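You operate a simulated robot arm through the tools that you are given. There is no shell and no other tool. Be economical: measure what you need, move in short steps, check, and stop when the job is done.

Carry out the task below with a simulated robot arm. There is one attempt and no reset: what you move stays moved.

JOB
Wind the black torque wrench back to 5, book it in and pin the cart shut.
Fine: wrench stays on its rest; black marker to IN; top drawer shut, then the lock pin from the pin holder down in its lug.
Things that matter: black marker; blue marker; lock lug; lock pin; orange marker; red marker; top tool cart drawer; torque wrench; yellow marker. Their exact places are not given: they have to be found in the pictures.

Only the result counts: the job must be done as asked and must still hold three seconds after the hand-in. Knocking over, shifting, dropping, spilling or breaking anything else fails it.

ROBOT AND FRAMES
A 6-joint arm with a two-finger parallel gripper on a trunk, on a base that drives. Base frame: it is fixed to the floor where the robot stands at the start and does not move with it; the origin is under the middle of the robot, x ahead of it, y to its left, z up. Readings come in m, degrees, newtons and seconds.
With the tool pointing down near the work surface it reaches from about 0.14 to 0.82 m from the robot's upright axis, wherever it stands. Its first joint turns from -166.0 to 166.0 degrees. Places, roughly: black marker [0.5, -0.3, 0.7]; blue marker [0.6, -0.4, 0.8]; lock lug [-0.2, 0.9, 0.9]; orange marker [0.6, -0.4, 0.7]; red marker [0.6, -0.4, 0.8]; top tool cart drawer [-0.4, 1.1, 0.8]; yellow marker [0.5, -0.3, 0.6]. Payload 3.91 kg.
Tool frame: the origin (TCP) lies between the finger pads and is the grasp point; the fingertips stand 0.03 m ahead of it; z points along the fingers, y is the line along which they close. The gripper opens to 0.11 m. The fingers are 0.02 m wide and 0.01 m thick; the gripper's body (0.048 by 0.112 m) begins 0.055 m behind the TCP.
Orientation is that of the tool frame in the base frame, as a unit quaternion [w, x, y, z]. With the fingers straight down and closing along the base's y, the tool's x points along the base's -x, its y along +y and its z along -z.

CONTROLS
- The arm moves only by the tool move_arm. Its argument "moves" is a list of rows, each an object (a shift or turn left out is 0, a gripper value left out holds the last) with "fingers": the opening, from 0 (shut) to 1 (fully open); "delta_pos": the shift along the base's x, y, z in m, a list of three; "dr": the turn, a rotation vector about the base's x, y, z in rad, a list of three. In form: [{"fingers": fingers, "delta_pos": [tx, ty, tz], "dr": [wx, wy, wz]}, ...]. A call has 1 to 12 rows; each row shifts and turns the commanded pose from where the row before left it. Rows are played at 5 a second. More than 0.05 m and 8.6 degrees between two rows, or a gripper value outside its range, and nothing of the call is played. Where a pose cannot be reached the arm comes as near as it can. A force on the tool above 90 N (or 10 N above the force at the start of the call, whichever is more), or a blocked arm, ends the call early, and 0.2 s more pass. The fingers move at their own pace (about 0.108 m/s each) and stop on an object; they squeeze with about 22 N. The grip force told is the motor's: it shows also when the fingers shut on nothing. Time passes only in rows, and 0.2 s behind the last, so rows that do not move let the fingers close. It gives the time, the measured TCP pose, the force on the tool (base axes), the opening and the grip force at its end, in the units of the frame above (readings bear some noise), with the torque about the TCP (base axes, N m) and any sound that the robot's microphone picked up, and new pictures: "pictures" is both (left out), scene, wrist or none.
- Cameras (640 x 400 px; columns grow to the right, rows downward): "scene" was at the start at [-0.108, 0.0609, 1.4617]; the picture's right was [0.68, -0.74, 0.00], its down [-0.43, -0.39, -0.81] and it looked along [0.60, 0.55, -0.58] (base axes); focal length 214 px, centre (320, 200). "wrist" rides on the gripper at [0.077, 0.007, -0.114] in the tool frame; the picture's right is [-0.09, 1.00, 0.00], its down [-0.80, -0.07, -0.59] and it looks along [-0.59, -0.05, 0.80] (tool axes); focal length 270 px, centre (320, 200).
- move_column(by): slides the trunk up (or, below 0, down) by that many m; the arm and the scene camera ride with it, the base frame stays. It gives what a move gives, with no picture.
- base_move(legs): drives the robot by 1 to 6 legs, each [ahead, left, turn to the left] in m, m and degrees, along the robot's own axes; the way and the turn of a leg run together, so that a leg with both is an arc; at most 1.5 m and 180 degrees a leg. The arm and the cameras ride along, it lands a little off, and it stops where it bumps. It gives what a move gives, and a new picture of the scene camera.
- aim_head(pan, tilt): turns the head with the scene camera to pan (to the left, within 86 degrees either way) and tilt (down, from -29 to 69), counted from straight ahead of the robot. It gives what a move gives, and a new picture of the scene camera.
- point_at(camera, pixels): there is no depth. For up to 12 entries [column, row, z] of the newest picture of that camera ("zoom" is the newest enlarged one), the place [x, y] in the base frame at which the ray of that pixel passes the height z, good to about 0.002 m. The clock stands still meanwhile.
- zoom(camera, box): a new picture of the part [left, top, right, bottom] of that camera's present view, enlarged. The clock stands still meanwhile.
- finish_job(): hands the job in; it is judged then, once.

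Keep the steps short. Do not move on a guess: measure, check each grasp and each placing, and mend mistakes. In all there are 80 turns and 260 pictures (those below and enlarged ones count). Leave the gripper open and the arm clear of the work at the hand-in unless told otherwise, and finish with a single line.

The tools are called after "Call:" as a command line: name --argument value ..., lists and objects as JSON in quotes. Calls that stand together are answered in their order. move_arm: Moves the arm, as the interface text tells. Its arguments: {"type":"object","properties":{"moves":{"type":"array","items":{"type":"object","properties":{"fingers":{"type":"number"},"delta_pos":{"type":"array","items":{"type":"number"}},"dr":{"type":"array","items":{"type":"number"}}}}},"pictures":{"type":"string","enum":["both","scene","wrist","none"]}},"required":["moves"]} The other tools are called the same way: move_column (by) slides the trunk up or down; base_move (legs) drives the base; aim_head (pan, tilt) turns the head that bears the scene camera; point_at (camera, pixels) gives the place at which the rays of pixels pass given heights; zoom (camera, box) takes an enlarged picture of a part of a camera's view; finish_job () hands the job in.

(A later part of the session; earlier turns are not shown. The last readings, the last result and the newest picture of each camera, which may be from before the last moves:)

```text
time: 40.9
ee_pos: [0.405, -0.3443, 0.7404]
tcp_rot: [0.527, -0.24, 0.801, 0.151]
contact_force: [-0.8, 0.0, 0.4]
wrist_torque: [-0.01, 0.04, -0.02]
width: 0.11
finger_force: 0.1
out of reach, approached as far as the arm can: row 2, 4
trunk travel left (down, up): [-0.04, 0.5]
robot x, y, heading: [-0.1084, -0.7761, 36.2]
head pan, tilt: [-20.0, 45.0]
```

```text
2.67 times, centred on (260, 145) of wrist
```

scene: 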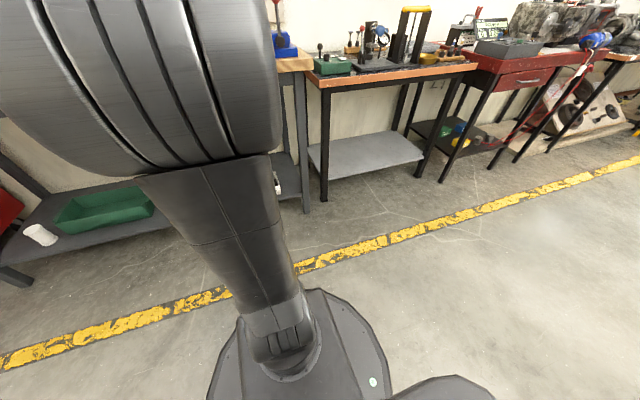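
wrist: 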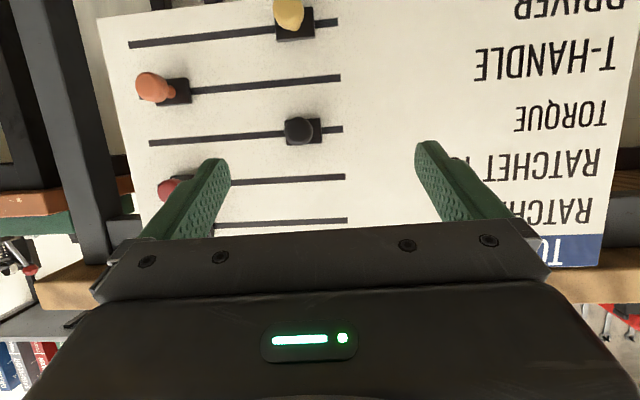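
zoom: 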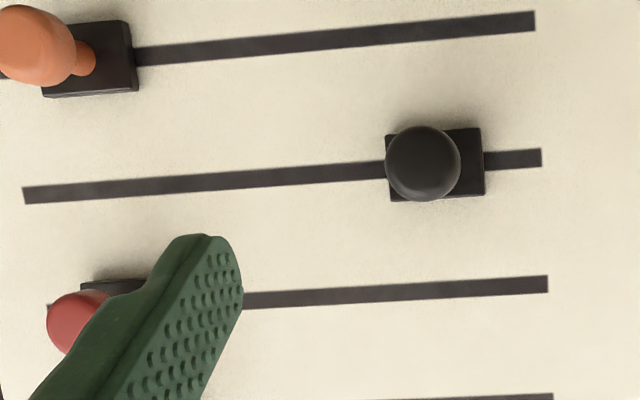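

Black head centre ≈ (0.487,-0.312,0.708). Narrowing the fingers and aligning in front of it before going in.

Call:
move_arm --moves '[{"delta_pos": [0.0122, -0.0171, -0.014], "fingers": 0.5}, {"delta_pos": [0.016, 0.0116, -0.014]}, {"delta_pos": [0.0081, 0.0058, 0]}, {}]' --pictures "wrist"

```text
time: 41.9
ee_pos: [0.4234, -0.3198, 0.7116]
tcp_rot: [0.527, -0.242, 0.8, 0.153]
contact_force: [-0.8, 0.0, -0.2]
wrist_torque: [-0.02, -0.02, 0.0]
width: 0.0549
finger_force: 0.1
out of reach, approached as far as the arm can: row 1, 2
trunk travel left (down, up): [-0.04, 0.5]
robot x, y, heading: [-0.1062, -0.775, 36.0]
head pan, tilt: [-20.0, 45.0]
```

wrist: 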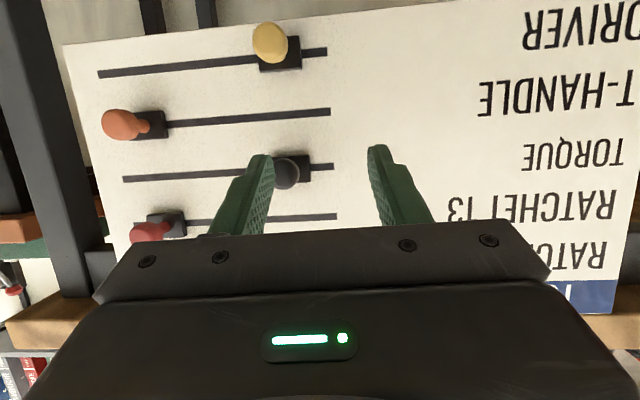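

The lateral shift wasn't realised, as the wrist is at a limit. I'll ease the pitch by 16° and realign.

Call:
move_arm --moves '[{"dr": [-0.0808, 0.1138, 0]}, {"dr": [-0.0808, 0.1138, 0]}, {}]' --pictures "none"

Call:
move_arm --moves '[{"delta_pos": [0.009, -0.0127, 0]}, {"delta_pos": [0.009, -0.0127, 0]}, {}]' --pictures "wrist"

```text
time: 42.7
ee_pos: [0.436, -0.3151, 0.7347]
tcp_rot: [0.489, -0.243, 0.828, 0.129]
contact_force: [-0.9, 0.6, 1.2]
wrist_torque: [-0.05, -0.02, 0.01]
width: 0.055
finger_force: 0.2
out of reach, approached as far as the arm can: row 2
trunk travel left (down, up): [-0.04, 0.5]
robot x, y, heading: [-0.1083, -0.7745, 36.1]
head pan, tilt: [-20.0, 45.0]
```

```text
time: 43.5
ee_pos: [0.4536, -0.336, 0.7362]
tcp_rot: [0.467, -0.244, 0.842, 0.115]
contact_force: [0.0, -0.3, -0.3]
wrist_torque: [0.01, -0.02, 0.0]
width: 0.0549
finger_force: 0.0
out of reach, approached as far as the arm can: row 1
trunk travel left (down, up): [-0.04, 0.5]
robot x, y, heading: [-0.1096, -0.7764, 36.2]
head pan, tilt: [-20.0, 45.0]
```

wrist: 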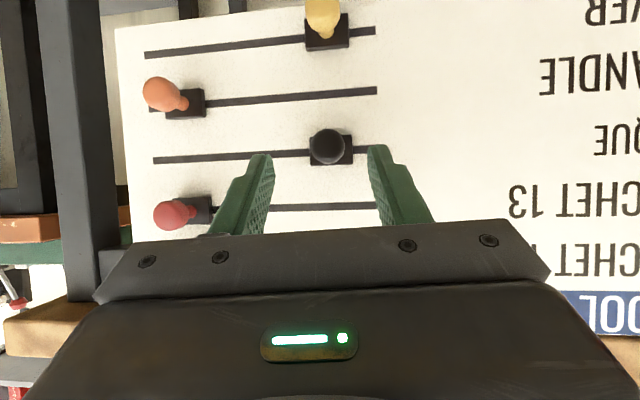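

Call:
move_arm --moves '[{}, {}]' --pictures "none"

```text
time: 44.1
ee_pos: [0.4527, -0.337, 0.7364]
tcp_rot: [0.468, -0.244, 0.842, 0.115]
contact_force: [0.5, 0.3, 0.2]
wrist_torque: [-0.02, -0.03, -0.01]
width: 0.055
finger_force: 0.1
trunk travel left (down, up): [-0.04, 0.5]
robot x, y, heading: [-0.1081, -0.7741, 36.1]
head pan, tilt: [-20.0, 45.0]
```

Now s is aligned (0.537). Correcting yaw a little, moving down 21 mm and in 31 mm around the head.

Call:
move_arm --moves '[{"dr": [0, 0, 0.08]}, {"delta_pos": [0, 0, -0.021]}, {"delta_pos": [0.0128, 0.0091, 0]}, {"delta_pos": [0.0129, 0.0092, 0]}, {}]' --pictures "wrist"

Call:
zoom --camera "wrist" --box '[200, 90, 440, 240]'

```text
time: 45.3
ee_pos: [0.479, -0.3188, 0.715]
tcp_rot: [0.463, -0.277, 0.831, 0.134]
contact_force: [0.2, -1.4, 0.2]
wrist_torque: [0.0, 0.01, 0.01]
width: 0.0548
finger_force: 0.1
out of reach, approached as far as the arm can: row 2
trunk travel left (down, up): [-0.04, 0.5]
robot x, y, heading: [-0.1076, -0.7726, 36.1]
head pan, tilt: [-20.0, 45.0]
```

wrist: 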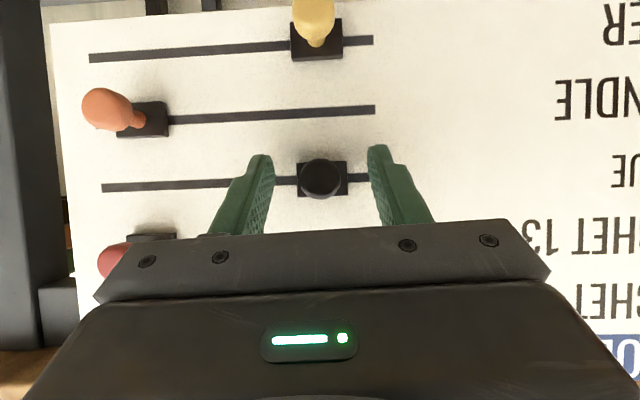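

```text
2.67 times, centred on (320, 165) of wrist
```

zoom: 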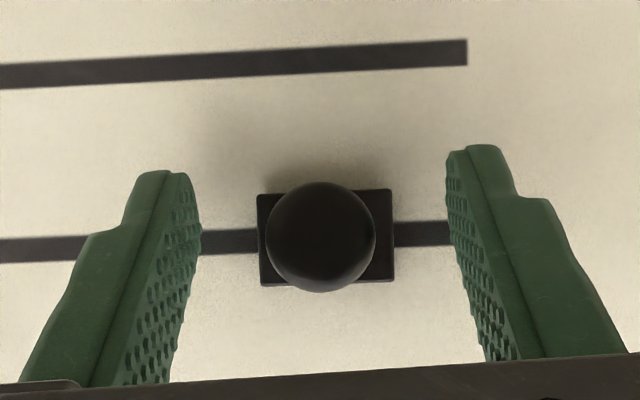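

The head is right between the pads. Closing.

Call:
move_arm --moves '[{"fingers": 0}, {}, {}, {}]' --pictures "wrist"

```text
time: 46.3
ee_pos: [0.479, -0.3163, 0.7144]
tcp_rot: [0.462, -0.277, 0.832, 0.134]
contact_force: [1.9, 0.4, 0.3]
wrist_torque: [-0.01, -0.04, 0.0]
width: 0.0207
finger_force: 45.2
trunk travel left (down, up): [-0.04, 0.5]
robot x, y, heading: [-0.1117, -0.7758, 36.4]
head pan, tilt: [-20.0, 45.0]
```

wrist: 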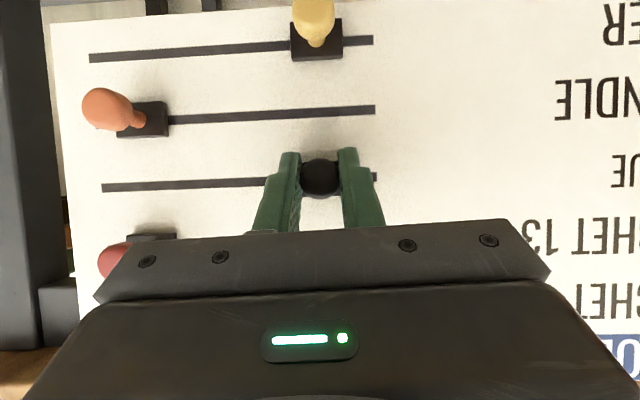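

Gripped (20.7 mm). Sliding half way toward IN.

Call:
move_arm --moves '[{"delta_pos": [0.0087, -0.0122, 0]}, {"delta_pos": [0.0087, -0.0122, 0]}, {"delta_pos": [0.0087, -0.0122, 0]}, {"delta_pos": [0.0087, -0.0122, 0]}, {}]' --pictures "wrist"

```text
time: 47.5
ee_pos: [0.5146, -0.3662, 0.7151]
tcp_rot: [0.463, -0.276, 0.831, 0.134]
contact_force: [-5.0, -4.0, -5.8]
wrist_torque: [-0.08, 0.11, -0.02]
width: 0.0208
finger_force: 45.1
trunk travel left (down, up): [-0.04, 0.5]
robot x, y, heading: [-0.1069, -0.7762, 36.2]
head pan, tilt: [-20.0, 45.0]
```

wrist: 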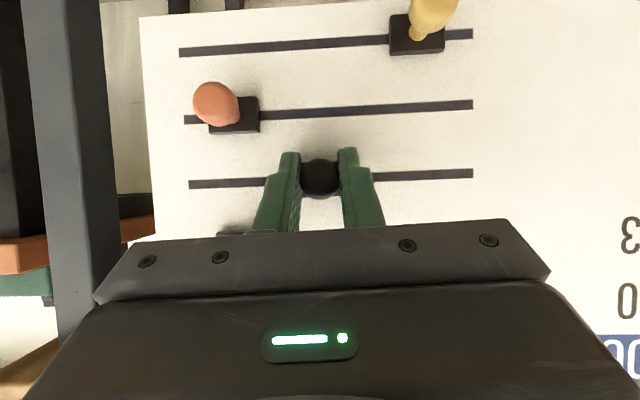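

Sliding well. Remaining about 55 mm.

Call:
move_arm --moves '[{"delta_pos": [0.008, -0.0112, 0]}, {"delta_pos": [0.008, -0.0112, 0]}, {"delta_pos": [0.008, -0.0112, 0]}, {"delta_pos": [0.008, -0.0112, 0]}, {}]' --pictures "wrist"

Call:
zoom --camera "wrist" --box '[180, 60, 420, 240]'

```text
time: 48.7
ee_pos: [0.5463, -0.41, 0.7151]
tcp_rot: [0.462, -0.278, 0.831, 0.134]
contact_force: [-7.4, -3.8, -6.7]
wrist_torque: [-0.11, 0.1, 0.03]
width: 0.0207
finger_force: 45.2
trunk travel left (down, up): [-0.04, 0.5]
robot x, y, heading: [-0.1096, -0.7746, 36.5]
head pan, tilt: [-20.0, 45.0]
```

wrist: 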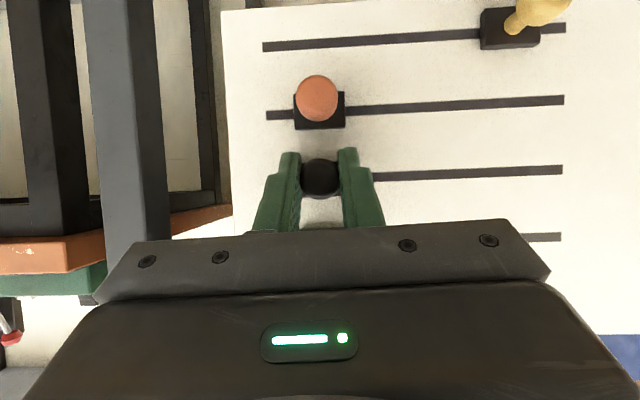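

```text
2.22 times, centred on (300, 150) of wrist
```

zoom: 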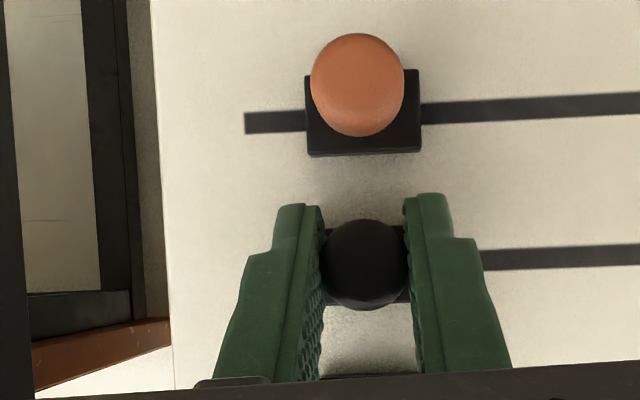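

Black is now directly below orange's column position, in line with IN. Releasing and backing out.

Call:
move_arm --moves '[{"delta_pos": [0.0006, -0.0008, 0]}, {"fingers": 0.4}, {}, {"delta_pos": [-0.02, -0.0142, 0]}, {"delta_pos": [-0.03, -0.0213, 0]}, {"delta_pos": [-0.03, -0.0213, 0]}, {}]' --pictures "wrist"

Call:
zoom --camera "wrist" --box '[200, 20, 480, 240]'

```text
time: 50.3
ee_pos: [0.4635, -0.4696, 0.713]
tcp_rot: [0.462, -0.277, 0.832, 0.133]
contact_force: [-0.5, 0.5, -0.2]
wrist_torque: [-0.03, 0.01, 0.0]
width: 0.044
finger_force: 0.1
trunk travel left (down, up): [-0.04, 0.5]
robot x, y, heading: [-0.1063, -0.7766, 36.0]
head pan, tilt: [-20.0, 45.0]
```

wrist: 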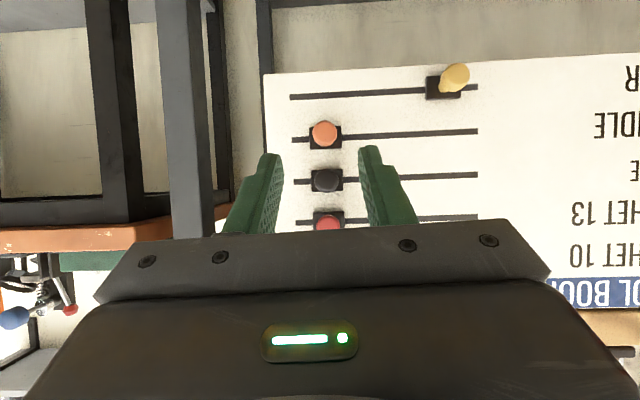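

```text
1.82 times, centred on (340, 130) of wrist
```

zoom: 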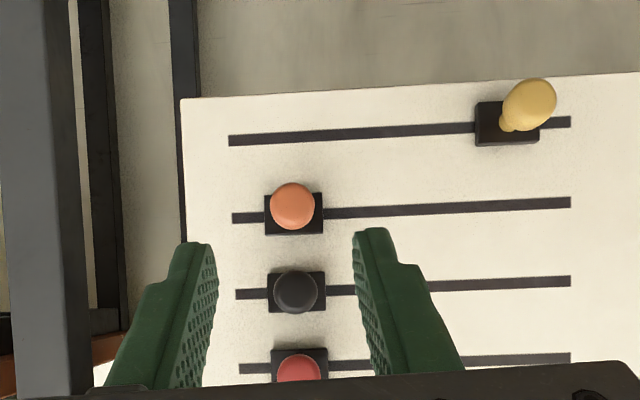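

All three blocks have the same offset from their slot ends, so black is IN. Now I raise the trunk and bring the tool back to vertical.

Call:
base_move --legs '[[-0.1, 0, 0]]'

Call:
move_column --by 0.45

Call:
move_arm --moves '[{"dr": [-0.079, 0.1112, 0], "delta_pos": [0, 0, 0.01]}, {"dr": [-0.079, 0.1112, 0], "delta_pos": [0, 0, 0.01]}, {"dr": [-0.079, 0.1112, 0], "delta_pos": [0, 0, 0.01]}, {"dr": [-0.079, 0.1112, 0]}, {"dr": [-0.079, 0.1112, 0]}, {"dr": [-0.079, 0.1112, 0]}, {"dr": [-0.0705, 0.0993, 0]}, {}]' --pictures "none"

```text
time: 51.4
ee_pos: [0.3858, -0.5288, 0.7136]
tcp_rot: [0.462, -0.277, 0.832, 0.134]
contact_force: [0.0, 0.5, 0.2]
wrist_torque: [0.0, 0.0, -0.01]
width: 0.0443
finger_force: 0.1
trunk travel left (down, up): [-0.04, 0.5]
robot x, y, heading: [-0.1874, -0.8276, 36.4]
head pan, tilt: [-20.0, 45.0]
```

scene: 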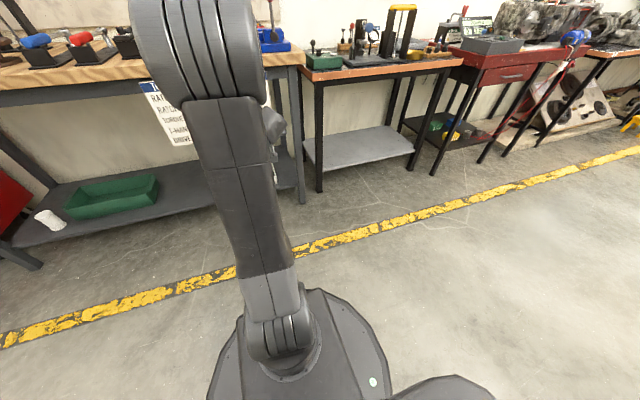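

```text
refused: 0.45 is not a number from -0.4 to 0.4
```

```text
time: 53.2
ee_pos: [0.4016, -0.5424, 0.7415]
tcp_rot: [0.171, -0.31, 0.935, 0.01]
contact_force: [0.0, -0.4, -0.7]
wrist_torque: [0.03, 0.0, 0.0]
width: 0.0441
finger_force: 0.0
out of reach, approached as far as the arm can: row 1, 2, 3
trunk travel left (down, up): [-0.04, 0.5]
robot x, y, heading: [-0.1863, -0.8331, 36.4]
head pan, tilt: [-20.0, 45.0]
```

Raising the trunk now and levelling the tool.

Call:
move_column --by 0.4

Call:
move_arm --moves '[{"dr": [-0.0425, 0.107, 0]}, {"dr": [-0.0425, 0.107, 0]}, {"dr": [-0.0425, 0.107, 0]}, {}]' --pictures "none"

Call:
base_move --legs '[[0.1, 0.7, 0]]'

Call:
aim_head --pan 60 --tilt 40

```text
time: 57.0
ee_pos: [0.4029, -0.5429, 1.1412]
tcp_rot: [0.172, -0.309, 0.935, 0.01]
contact_force: [0.6, 0.4, 0.3]
wrist_torque: [-0.02, 0.02, -0.01]
width: 0.044
finger_force: 0.1
trunk travel left (down, up): [-0.44, 0.1]
robot x, y, heading: [-0.1826, -0.8327, 36.4]
head pan, tilt: [-20.0, 45.0]
```

```text
time: 58.0
ee_pos: [0.4014, -0.5431, 1.1416]
tcp_rot: [0.0, -0.315, 0.949, 0.0]
contact_force: [0.2, 0.1, 0.0]
wrist_torque: [0.0, 0.03, 0.03]
width: 0.0438
finger_force: 0.1
trunk travel left (down, up): [-0.44, 0.1]
robot x, y, heading: [-0.1868, -0.8345, 36.3]
head pan, tilt: [-20.0, 45.0]
```

```text
time: 61.9
ee_pos: [0.0745, 0.0735, 1.1413]
tcp_rot: [0.001, -0.314, 0.95, 0.001]
contact_force: [0.1, -0.1, 0.1]
wrist_torque: [0.02, 0.05, 0.01]
width: 0.0441
finger_force: 0.0
trunk travel left (down, up): [-0.44, 0.1]
robot x, y, heading: [-0.5143, -0.2115, 36.1]
head pan, tilt: [-20.0, 45.0]
```

scene: 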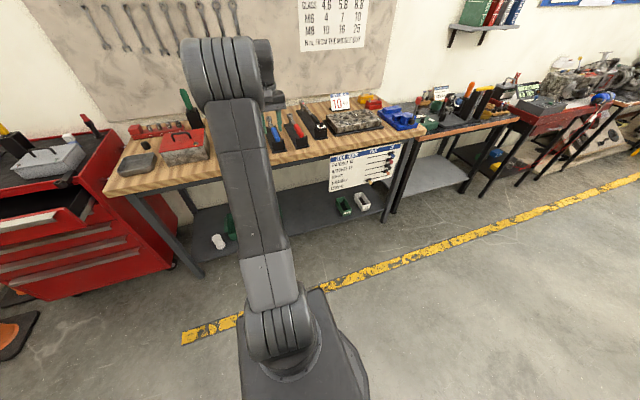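

```text
time: 63.4
ee_pos: [0.0751, 0.0733, 1.1409]
tcp_rot: [0.0, -0.313, 0.95, 0.0]
contact_force: [-0.7, 0.3, 0.4]
wrist_torque: [0.01, 0.02, 0.0]
width: 0.0439
finger_force: 0.1
trunk travel left (down, up): [-0.44, 0.1]
robot x, y, heading: [-0.5176, -0.2134, 35.9]
head pan, tilt: [60.0, 40.0]
```

scene: 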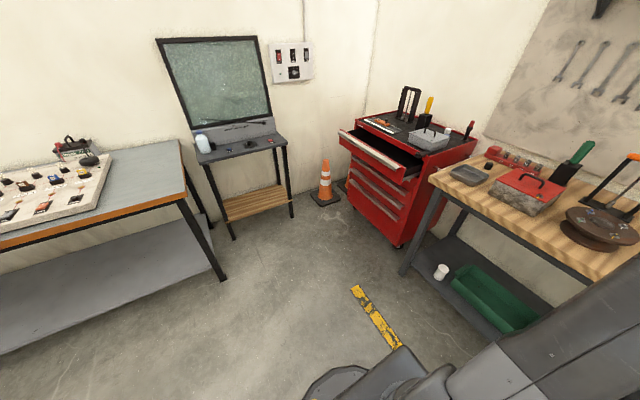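

A good view of the cart. Zooming and measuring.

Call:
zoom --camera "scene" --box '[330, 80, 490, 250]'

Call:
point_at --camera "zoom" --pixels '[[320, 200, 0.88], [320, 200, 0.8]]'

Call:
point_at --camera "scene" --pixels '[[338, 132, 0.8], [405, 170, 0.8], [325, 205, 0.0], [292, 216, 0], [232, 240, 0], [398, 246, 0.0], [428, 182, 0.87], [476, 135, 0.9]]'

```text
2.35 times, centred on (410, 165) of scene
```

zoom: 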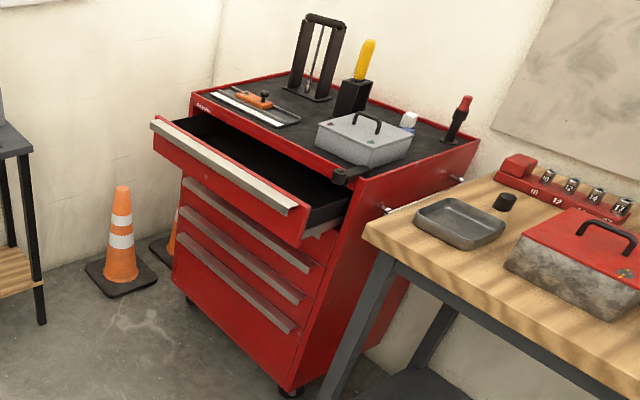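

```text
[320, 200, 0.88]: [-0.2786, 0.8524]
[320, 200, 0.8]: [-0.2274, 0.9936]
```

```text
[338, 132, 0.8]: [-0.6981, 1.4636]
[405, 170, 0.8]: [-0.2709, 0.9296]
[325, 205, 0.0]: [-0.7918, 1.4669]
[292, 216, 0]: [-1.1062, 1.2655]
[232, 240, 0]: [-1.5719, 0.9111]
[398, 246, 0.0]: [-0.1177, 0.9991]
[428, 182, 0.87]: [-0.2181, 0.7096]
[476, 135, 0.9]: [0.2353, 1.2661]
```

Drawer front spans about (-0.70,1.46) to (-0.27,0.93). I'm raising the trunk a bit, then driving in front of the drawer.

Call:
move_column --by 0.09

Call:
base_move --legs '[[0.25, 0, 0], [0, 0.9, 0]]'

Call:
aim_head --pan 18 --tilt 50

```text
time: 64.7
ee_pos: [0.0741, 0.0733, 1.2314]
tcp_rot: [0.0, -0.313, 0.95, 0.0]
contact_force: [-1.4, 0.5, 0.1]
wrist_torque: [-0.02, 0.01, 0.01]
width: 0.0443
finger_force: 0.0
trunk travel left (down, up): [-0.53, 0.01]
robot x, y, heading: [-0.5195, -0.2157, 36.1]
head pan, tilt: [60.0, 40.0]
```

```text
time: 70.8
ee_pos: [-0.2522, 0.951, 1.2312]
tcp_rot: [0.001, -0.312, 0.95, 0.0]
contact_force: [0.7, -0.4, -1.0]
wrist_torque: [-0.01, 0.03, 0.04]
width: 0.0439
finger_force: 0.0
trunk travel left (down, up): [-0.53, 0.01]
robot x, y, heading: [-0.8441, 0.6595, 36.0]
head pan, tilt: [60.0, 40.0]
```

scene: 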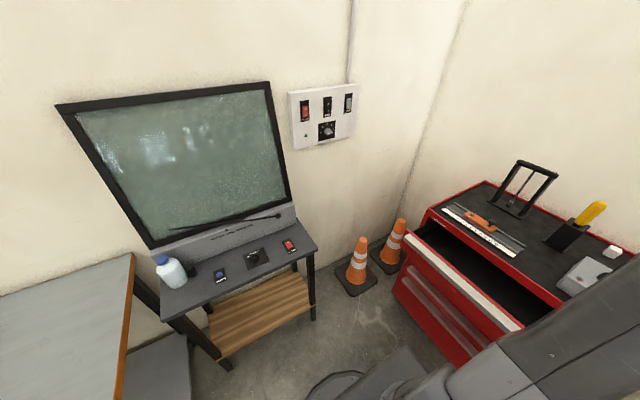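

```text
time: 71.9
ee_pos: [-0.2504, 0.9499, 1.231]
tcp_rot: [0.001, -0.313, 0.95, 0.0]
contact_force: [0.7, -0.7, -0.4]
wrist_torque: [0.06, -0.02, 0.01]
width: 0.0439
finger_force: 0.0
trunk travel left (down, up): [-0.53, 0.01]
robot x, y, heading: [-0.8407, 0.6601, 35.9]
head pan, tilt: [18.0, 50.0]
```

scene: 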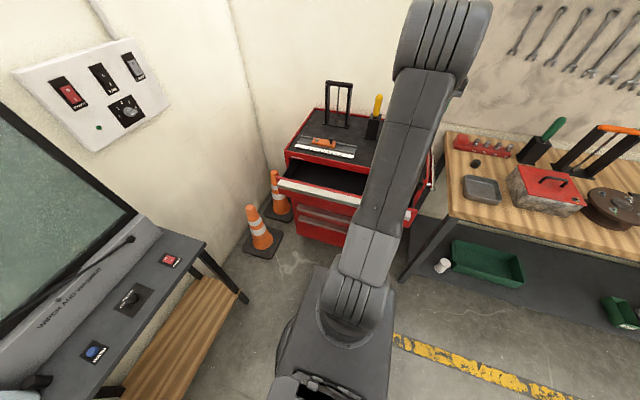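

Call:
zoom --camera "wrist" --box '[0, 0, 640, 400]'

Call:
point_at --camera "scene" --pixels '[[280, 184, 0.85], [357, 205, 0.85], [284, 156, 0.88], [355, 170, 0.88], [280, 184, 0.8], [357, 205, 0.8]]'

```text
1.00 times, centred on (320, 200) of wrist (not enlarged: the box is as wide or as high as the picture)
```

zoom: 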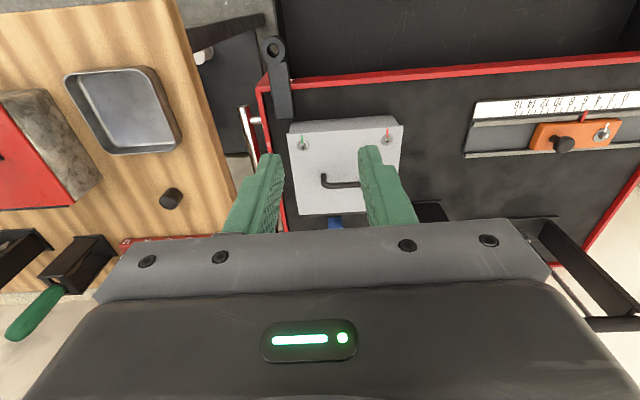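

```text
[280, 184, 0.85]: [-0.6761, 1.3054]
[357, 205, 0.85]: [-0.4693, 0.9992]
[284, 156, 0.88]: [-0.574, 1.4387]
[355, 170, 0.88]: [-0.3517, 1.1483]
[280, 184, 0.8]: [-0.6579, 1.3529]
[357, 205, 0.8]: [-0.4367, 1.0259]
```

Call:
point_at --camera "zoom" --pixels '[[263, 88, 0.9], [600, 58, 0.9], [263, 88, 0.88], [600, 58, 0.88], [273, 48, 0.9], [273, 48, 0.88], [170, 200, 0.9], [294, 128, 0.95]]'

Call:
zoom --camera "wrist" --box '[200, 0, 400, 130]'

```text
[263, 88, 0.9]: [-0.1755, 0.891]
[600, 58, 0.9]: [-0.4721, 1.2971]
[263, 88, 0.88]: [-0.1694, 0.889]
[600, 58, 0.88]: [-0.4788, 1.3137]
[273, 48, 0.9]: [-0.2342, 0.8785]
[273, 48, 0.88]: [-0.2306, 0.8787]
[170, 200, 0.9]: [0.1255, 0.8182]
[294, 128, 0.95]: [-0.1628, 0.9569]
```

```text
3.08 times, centred on (300, 65) of wrist
```

zoom: 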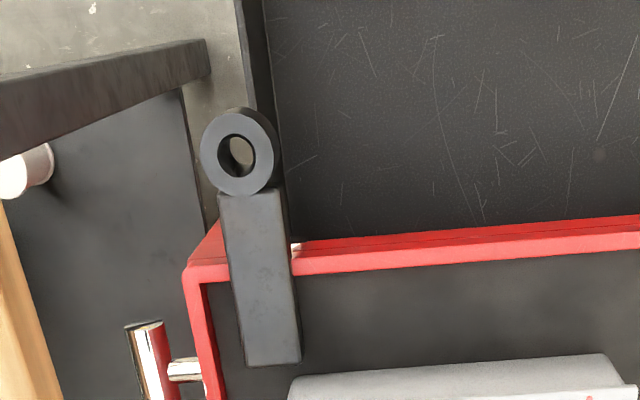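

Cart is aligned to heading 36°. Lug ring ≈ (-0.234,0.879). Drawer front top ≈ z 0.86, d≈0.22 along the closing direction, middle s≈-1.15. I'm moving in front of the drawer middle, fingers shut, tilted 20° forward.

Call:
move_arm --moves '[{"delta_pos": [-0.045, 0.005, 0], "fingers": 0}, {"delta_pos": [-0.045, 0.005, 0]}, {"delta_pos": [-0.045, 0.005, 0]}, {"delta_pos": [-0.045, 0.005, 0]}, {"delta_pos": [-0.045, 0.005, 0]}, {"delta_pos": [-0.04, 0.005, 0]}, {"delta_pos": [-0.04, 0.005, 0]}, {"delta_pos": [-0.04, 0.004, 0]}, {"dr": [0.0684, -0.0941, 0]}, {"dr": [0.0684, -0.0941, 0]}, {"dr": [0.0684, -0.0941, 0]}, {}]'

```text
time: 74.5
ee_pos: [-0.5963, 0.9897, 1.2309]
tcp_rot: [0.166, -0.308, 0.935, 0.053]
contact_force: [0.2, -0.2, 0.5]
wrist_torque: [0.0, 0.02, 0.01]
width: 0.0
finger_force: 21.7
trunk travel left (down, up): [-0.53, 0.01]
robot x, y, heading: [-0.8416, 0.6625, 36.2]
head pan, tilt: [18.0, 50.0]
```

scene: 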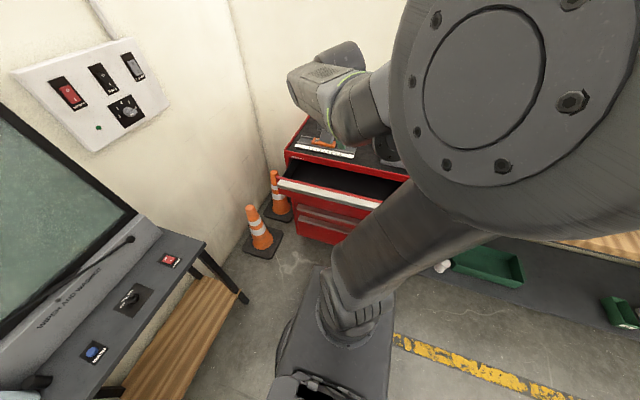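
wrist: 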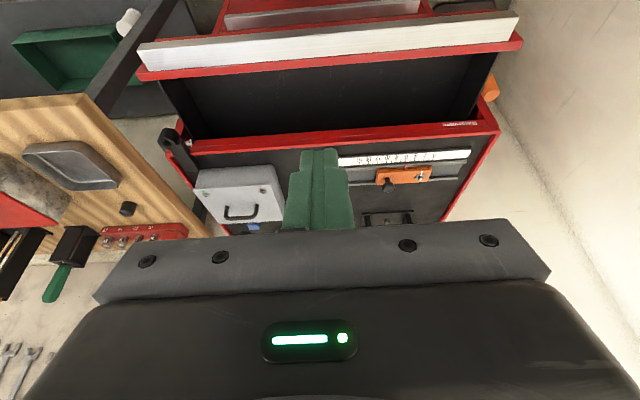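

Clear view of the drawer. Measuring its front strip and the lug.

Call:
point_at --camera "wrist" --pixels '[[139, 45, 0.86], [515, 14, 0.86], [140, 72, 0.86], [522, 42, 0.86], [140, 72, 0.84], [522, 42, 0.84], [163, 140, 0.9], [192, 148, 0.9], [500, 130, 0.9], [470, 125, 0.9]]'

```text
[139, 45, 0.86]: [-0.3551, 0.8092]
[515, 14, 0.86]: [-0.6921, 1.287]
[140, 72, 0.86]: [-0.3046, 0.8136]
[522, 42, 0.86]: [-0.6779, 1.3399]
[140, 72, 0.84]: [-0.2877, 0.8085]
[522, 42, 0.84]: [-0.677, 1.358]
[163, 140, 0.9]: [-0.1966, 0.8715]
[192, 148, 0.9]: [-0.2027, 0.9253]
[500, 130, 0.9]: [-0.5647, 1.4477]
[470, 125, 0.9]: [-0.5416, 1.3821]
```

Handle outer edge at d≈0.19; my fingertip is at 0.11. Descending to TCP z≈0.86.

Call:
move_arm --moves '[{"delta_pos": [0, 0, -0.046]}, {"delta_pos": [0, 0, -0.046]}, {"delta_pos": [0, 0, -0.046]}, {"delta_pos": [0, 0, -0.046]}, {"delta_pos": [0, 0, -0.046]}, {"delta_pos": [0, 0, -0.046]}, {"delta_pos": [0, 0, -0.046]}, {"delta_pos": [0, 0, -0.046]}, {}]'

```text
time: 76.5
ee_pos: [-0.5762, 0.9881, 0.8808]
tcp_rot: [0.166, -0.311, 0.935, 0.039]
contact_force: [0.3, -0.7, 0.3]
wrist_torque: [0.01, 0.0, 0.04]
width: 0.0002
finger_force: 22.3
out of reach, approached as far as the arm can: row 8
trunk travel left (down, up): [-0.53, 0.01]
robot x, y, heading: [-0.8442, 0.6619, 36.0]
head pan, tilt: [18.0, 50.0]
```

scene: 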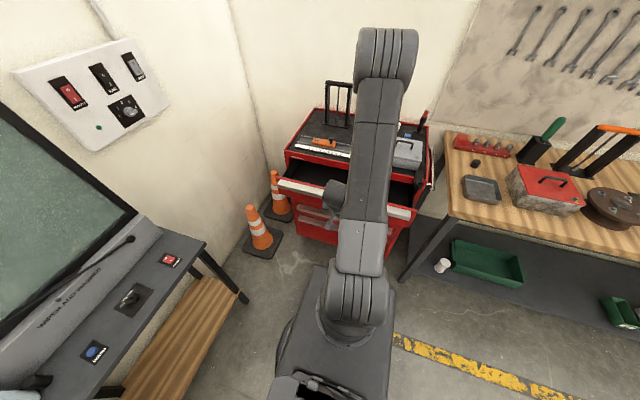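
wrist: 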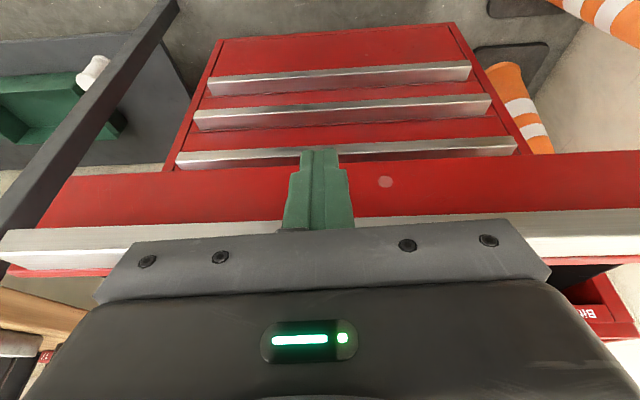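

The arm is cramped at this radius; lowering the trunk 0.04 instead, then pushing forward gently.

Call:
move_column --by -0.04

Call:
move_arm --moves '[{"delta_pos": [0.0162, 0.0118, 0]}, {"delta_pos": [0.0162, 0.0118, 0]}, {"delta_pos": [0.0162, 0.0118, 0]}, {"delta_pos": [0.0162, 0.0118, 0]}, {"delta_pos": [0.0162, 0.0118, 0]}, {}]'

```text
time: 77.4
ee_pos: [-0.575, 0.988, 0.8403]
tcp_rot: [0.165, -0.311, 0.935, 0.039]
contact_force: [-0.4, -0.3, 0.7]
wrist_torque: [0.06, 0.0, 0.0]
width: 0.0002
finger_force: 22.2
trunk travel left (down, up): [-0.49, 0.05]
robot x, y, heading: [-0.8454, 0.6608, 36.3]
head pan, tilt: [18.0, 50.0]
```

```text
time: 78.8
ee_pos: [-0.4942, 1.0475, 0.8412]
tcp_rot: [0.165, -0.311, 0.935, 0.038]
contact_force: [-0.5, -0.3, 0.2]
wrist_torque: [-0.01, -0.01, 0.02]
width: 0.0
finger_force: 22.0
trunk travel left (down, up): [-0.49, 0.05]
robot x, y, heading: [-0.8416, 0.6593, 35.9]
head pan, tilt: [18.0, 50.0]
```

scene: 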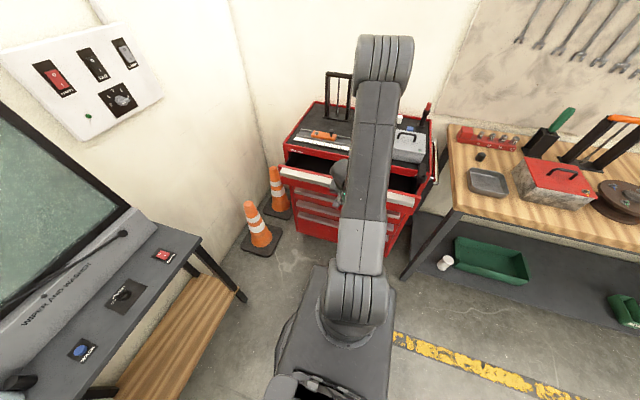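
wrist: 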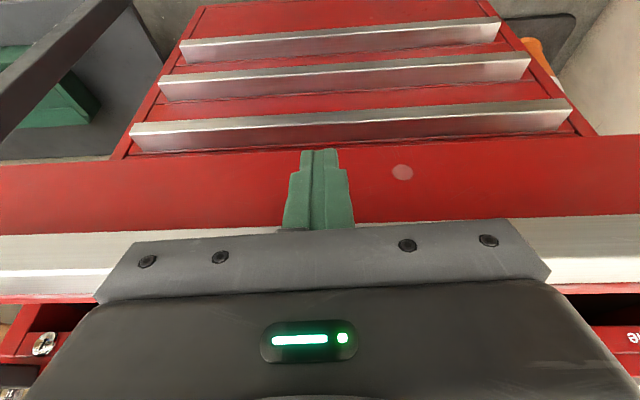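

No contact yet; continuing to push.

Call:
move_arm --moves '[{"delta_pos": [0.0162, 0.0118, 0]}, {"delta_pos": [0.0162, 0.0118, 0]}, {"delta_pos": [0.0162, 0.0118, 0]}, {}]' --pictures "wrist"

```text
time: 79.8
ee_pos: [-0.4454, 1.0824, 0.839]
tcp_rot: [0.164, -0.311, 0.935, 0.039]
contact_force: [-0.1, 0.8, 1.1]
wrist_torque: [-0.03, 0.01, 0.04]
width: 0.0
finger_force: 21.6
trunk travel left (down, up): [-0.49, 0.05]
robot x, y, heading: [-0.8393, 0.6613, 36.0]
head pan, tilt: [18.0, 50.0]
```

wrist: 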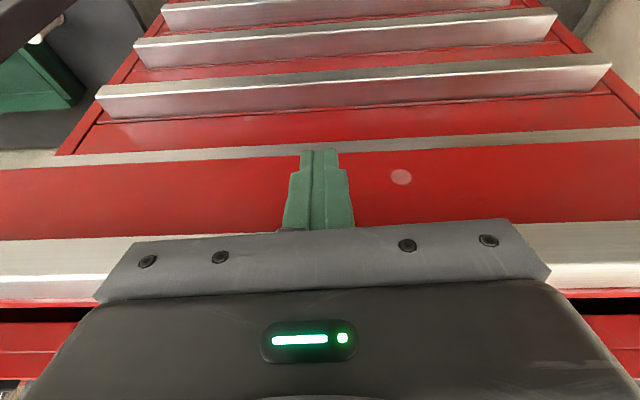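

The drawer is moving with the finger (the gap to the cart is narrowing). Continuing.

Call:
move_arm --moves '[{"delta_pos": [0.0162, 0.0118, 0]}, {"delta_pos": [0.0162, 0.0118, 0]}, {"delta_pos": [0.0162, 0.0118, 0]}, {}]'

```text
time: 80.8
ee_pos: [-0.3989, 1.1191, 0.8403]
tcp_rot: [0.164, -0.312, 0.935, 0.04]
contact_force: [-2.2, -1.8, -2.6]
wrist_torque: [0.09, -0.03, -0.05]
width: 0.0
finger_force: 22.3
trunk travel left (down, up): [-0.49, 0.05]
robot x, y, heading: [-0.8412, 0.6629, 36.0]
head pan, tilt: [18.0, 50.0]
```

scene: 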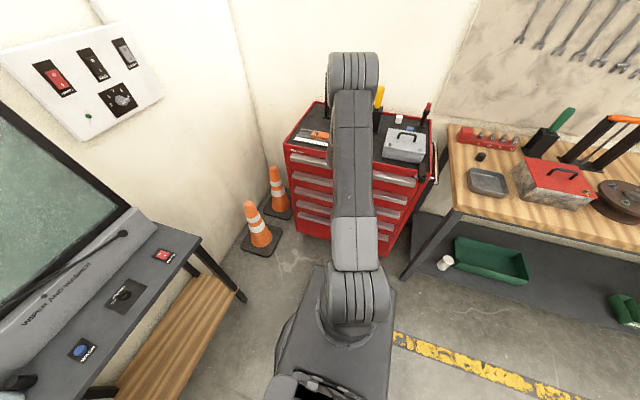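
wrist: 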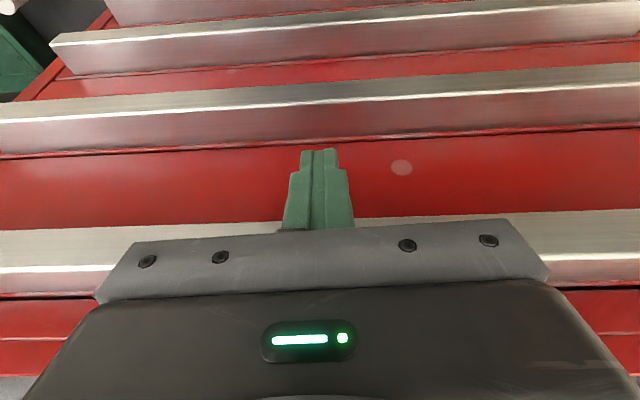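

Nearly shut, force starting to build. Pushing small steps further.

Call:
move_arm --moves '[{"delta_pos": [0.0065, 0.0047, 0]}, {"delta_pos": [0.0065, 0.0047, 0]}, {}]' --pictures "wrist"

```text
time: 81.7
ee_pos: [-0.3957, 1.1186, 0.8337]
tcp_rot: [0.152, -0.312, 0.937, 0.029]
contact_force: [-13.5, -9.3, -12.1]
wrist_torque: [0.27, -0.12, -0.21]
width: 0.0
finger_force: 21.8
trunk travel left (down, up): [-0.49, 0.05]
robot x, y, heading: [-0.8404, 0.6581, 36.3]
head pan, tilt: [18.0, 50.0]
stopped in row 3: the force on the tool passed its limit at 91 N (the readings are from after the stop); the commanded pose is now the measured one
```

wrist: 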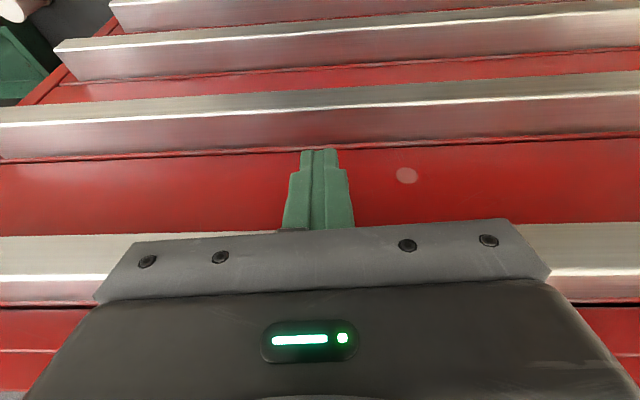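

The drawer hit its end stop, so it is shut. Backing off and rising.

Call:
move_arm --moves '[{"delta_pos": [-0.0162, -0.0118, 0]}, {"delta_pos": [-0.0243, -0.0176, 0]}, {"delta_pos": [-0.0243, -0.0176, 0]}, {"delta_pos": [-0.0162, -0.0118, 0.03]}, {"delta_pos": [0, 0, 0.045]}, {"delta_pos": [0, 0, 0.045]}, {"delta_pos": [0, 0, 0.045]}, {"delta_pos": [0, 0, 0.045]}, {"delta_pos": [0, 0, 0.045]}, {"delta_pos": [0, 0, 0.045], "fingers": 0.5}, {}]'

Call:
zoom --camera "scene" --box '[260, 80, 460, 260]'

```text
time: 84.1
ee_pos: [-0.4747, 1.0618, 1.1345]
tcp_rot: [0.155, -0.312, 0.937, 0.031]
contact_force: [0.3, 0.5, 1.0]
wrist_torque: [0.0, -0.02, 0.03]
width: 0.0552
finger_force: 0.0
trunk travel left (down, up): [-0.49, 0.05]
robot x, y, heading: [-0.8402, 0.6622, 36.4]
head pan, tilt: [18.0, 50.0]
```

scene: 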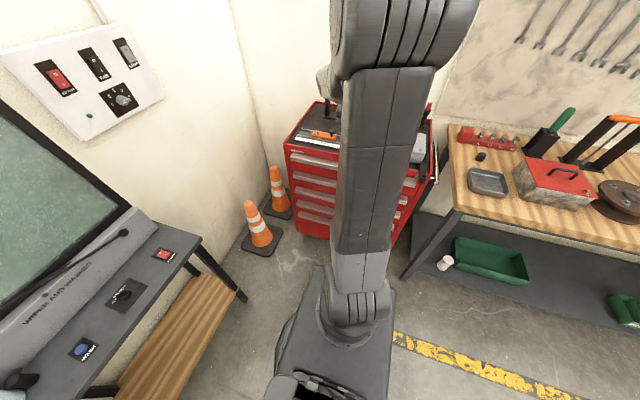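
wrist: 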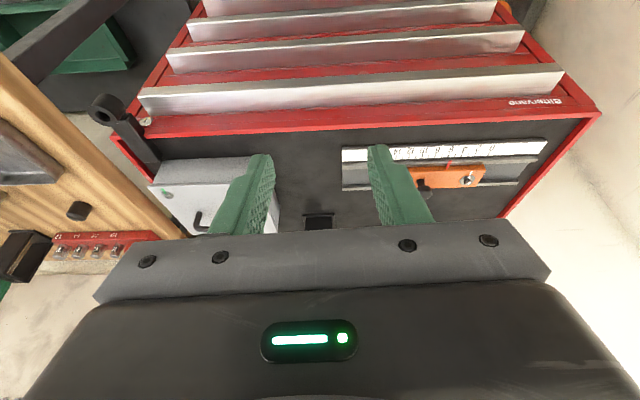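

```text
2.22 times, centred on (360, 170) of scene
```

zoom: 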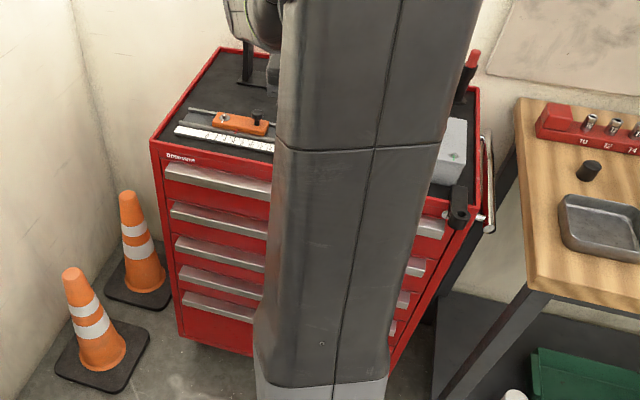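

Drawer is shut. Now the lock pin (red head, back-right of the cart top). Measuring roughly.

Call:
point_at --camera "zoom" --pixels '[[470, 60, 1.0], [470, 60, 0.95], [461, 102, 0.9], [475, 92, 0.9], [460, 213, 0.9], [530, 288, 0.88], [480, 372, 0.0]]'

Call:
aim_head --pan -10 --tilt 45

```text
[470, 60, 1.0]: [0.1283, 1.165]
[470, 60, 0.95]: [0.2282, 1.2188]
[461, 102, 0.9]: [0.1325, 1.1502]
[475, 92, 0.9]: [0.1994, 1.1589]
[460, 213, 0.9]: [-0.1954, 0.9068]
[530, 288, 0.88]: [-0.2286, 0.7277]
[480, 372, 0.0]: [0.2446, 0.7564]
```

```text
time: 85.1
ee_pos: [-0.4741, 1.0622, 1.1339]
tcp_rot: [0.156, -0.311, 0.937, 0.031]
contact_force: [-0.5, -0.2, 0.2]
wrist_torque: [0.03, -0.03, 0.02]
width: 0.0551
finger_force: 0.0
trunk travel left (down, up): [-0.49, 0.05]
robot x, y, heading: [-0.8427, 0.6629, 36.1]
head pan, tilt: [-10.0, 45.0]
```

scene: 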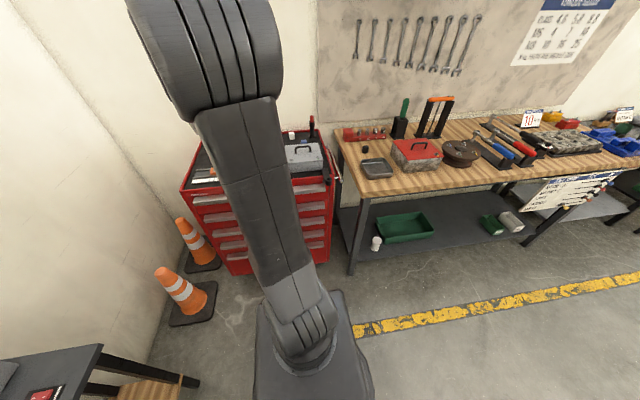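

Call:
point_at --camera "scene" --pixels '[[330, 290, 0.1], [347, 300, 0.1], [373, 365, 0.1], [330, 290, 0.25], [373, 365, 0.25], [352, 273, 0.0], [311, 262, 0.0]]'

Call:
zoom --camera "scene" --box '[230, 240, 400, 400]'

```text
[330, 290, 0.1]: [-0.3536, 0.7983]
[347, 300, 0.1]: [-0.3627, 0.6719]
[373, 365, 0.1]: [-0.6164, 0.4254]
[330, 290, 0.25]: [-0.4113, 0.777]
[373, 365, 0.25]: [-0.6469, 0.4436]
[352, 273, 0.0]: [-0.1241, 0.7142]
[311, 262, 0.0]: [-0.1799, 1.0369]
```

```text
2.50 times, centred on (315, 320) of scene
```

zoom: 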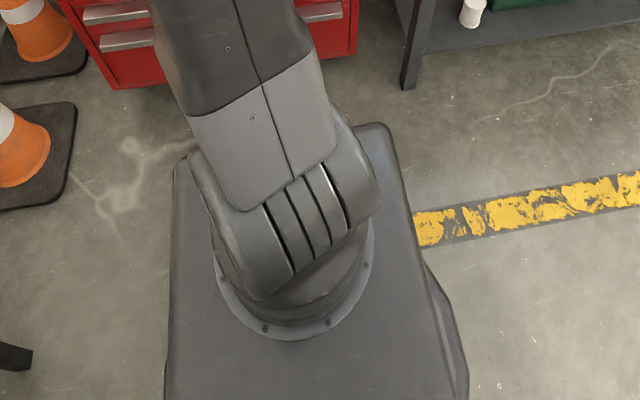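

Call:
point_at --camera "zoom" --pixels '[[295, 285, 0.6], [295, 285, 0.8], [295, 285, 1.0], [385, 125, 0.6], [385, 125, 0.8], [385, 125, 1.0], [468, 370, 0.2], [432, 270, 0.2]]'

```text
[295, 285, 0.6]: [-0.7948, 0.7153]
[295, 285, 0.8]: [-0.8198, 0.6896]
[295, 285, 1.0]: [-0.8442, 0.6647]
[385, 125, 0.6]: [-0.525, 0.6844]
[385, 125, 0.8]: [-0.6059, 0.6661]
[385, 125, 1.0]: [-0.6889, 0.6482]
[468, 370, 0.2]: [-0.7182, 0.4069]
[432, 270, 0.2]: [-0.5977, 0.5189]
```

Base plan: stand at about (-0.53,0.72), heading 36°, with the lug 0.33 m and the pin 0.78 m straight ahead. First I raise and retract the arm and level the tool.

Call:
move_arm --moves '[{"delta_pos": [-0.004, -0.02, 0.03], "dr": [-0.0527, 0.0921, 0]}, {"delta_pos": [-0.005, -0.026, 0.03], "dr": [-0.0527, 0.0921, 0]}, {"delta_pos": [-0.005, -0.026, 0.03], "dr": [-0.0527, 0.0921, 0]}, {"delta_pos": [-0.005, -0.026, 0.03]}, {"delta_pos": [-0.005, -0.026, 0.01]}, {"delta_pos": [-0.005, -0.026, 0.01]}, {}]' --pictures "none"

Call:
move_column --by 0.04

Call:
base_move --legs '[[0, -0.13, 0], [0.2, 0, 0]]'

Call:
zoom --camera "wrist" --box '[0, 0, 640, 400]'

```text
time: 86.7
ee_pos: [-0.5011, 0.911, 1.2758]
tcp_rot: [0.0, -0.316, 0.949, 0.001]
contact_force: [0.0, 0.5, -0.2]
wrist_torque: [0.0, 0.01, 0.01]
width: 0.0549
finger_force: 0.1
trunk travel left (down, up): [-0.49, 0.05]
robot x, y, heading: [-0.8451, 0.6562, 36.1]
head pan, tilt: [-10.0, 45.0]
```

```text
time: 87.5
ee_pos: [-0.5027, 0.9115, 1.3165]
tcp_rot: [0.0, -0.315, 0.949, 0.0]
contact_force: [-0.8, -0.1, 0.1]
wrist_torque: [0.01, 0.03, 0.0]
width: 0.0549
finger_force: 0.3
trunk travel left (down, up): [-0.53, 0.01]
robot x, y, heading: [-0.8455, 0.6639, 36.4]
head pan, tilt: [-10.0, 45.0]
```

```text
time: 90.0
ee_pos: [-0.2644, 0.9321, 1.315]
tcp_rot: [-0.001, -0.319, 0.948, 0.001]
contact_force: [0.8, 0.0, -1.3]
wrist_torque: [0.01, 0.01, -0.01]
width: 0.0551
finger_force: 0.0
trunk travel left (down, up): [-0.53, 0.01]
robot x, y, heading: [-0.6054, 0.6762, 36.2]
head pan, tilt: [-10.0, 45.0]
```

scene: 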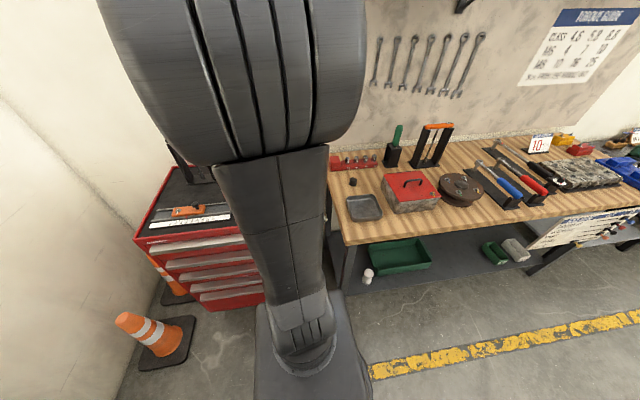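

```text
1.00 times, centred on (320, 200) of wrist (not enlarged: the box is as wide or as high as the picture)
```

zoom: 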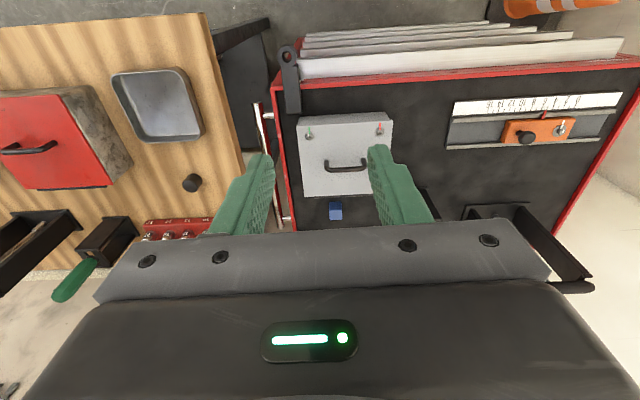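

The pin is hidden behind the gripper. Driving the last 8 cm and reaching forward, high.

Call:
base_move --legs '[[0.083, 0, 0]]'

Call:
move_arm --moves '[{"delta_pos": [0.0364, 0.0265, 0]}, {"delta_pos": [0.0364, 0.0265, 0]}, {"delta_pos": [0.0364, 0.0265, 0]}, {"delta_pos": [0.0364, 0.0265, -0.01]}, {"delta_pos": [0.0364, 0.0265, -0.01]}, {"delta_pos": [0.0364, 0.0265, -0.01]}, {}]'

```text
time: 91.0
ee_pos: [-0.1963, 0.9814, 1.3148]
tcp_rot: [0.0, -0.32, 0.947, 0.0]
contact_force: [0.0, 1.0, 1.1]
wrist_torque: [-0.02, 0.03, -0.01]
width: 0.0548
finger_force: 0.0
trunk travel left (down, up): [-0.53, 0.01]
robot x, y, heading: [-0.5389, 0.7266, 36.3]
head pan, tilt: [-10.0, 45.0]
```

scene: 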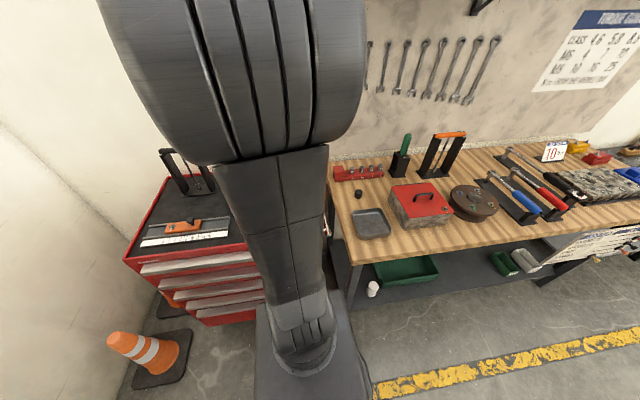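

```text
time: 92.7
ee_pos: [0.0192, 1.1392, 1.2873]
tcp_rot: [0.001, -0.32, 0.947, 0.001]
contact_force: [-0.1, 0.1, 0.4]
wrist_torque: [0.04, 0.01, 0.02]
width: 0.0551
finger_force: 0.2
trunk travel left (down, up): [-0.53, 0.01]
robot x, y, heading: [-0.5394, 0.7281, 36.7]
head pan, tilt: [-10.0, 45.0]
```

scene: 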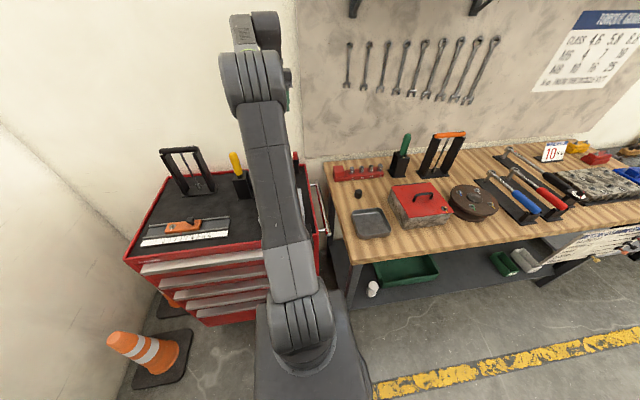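
wrist: 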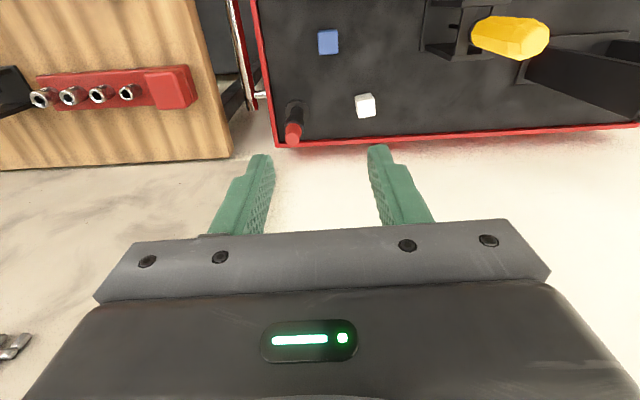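

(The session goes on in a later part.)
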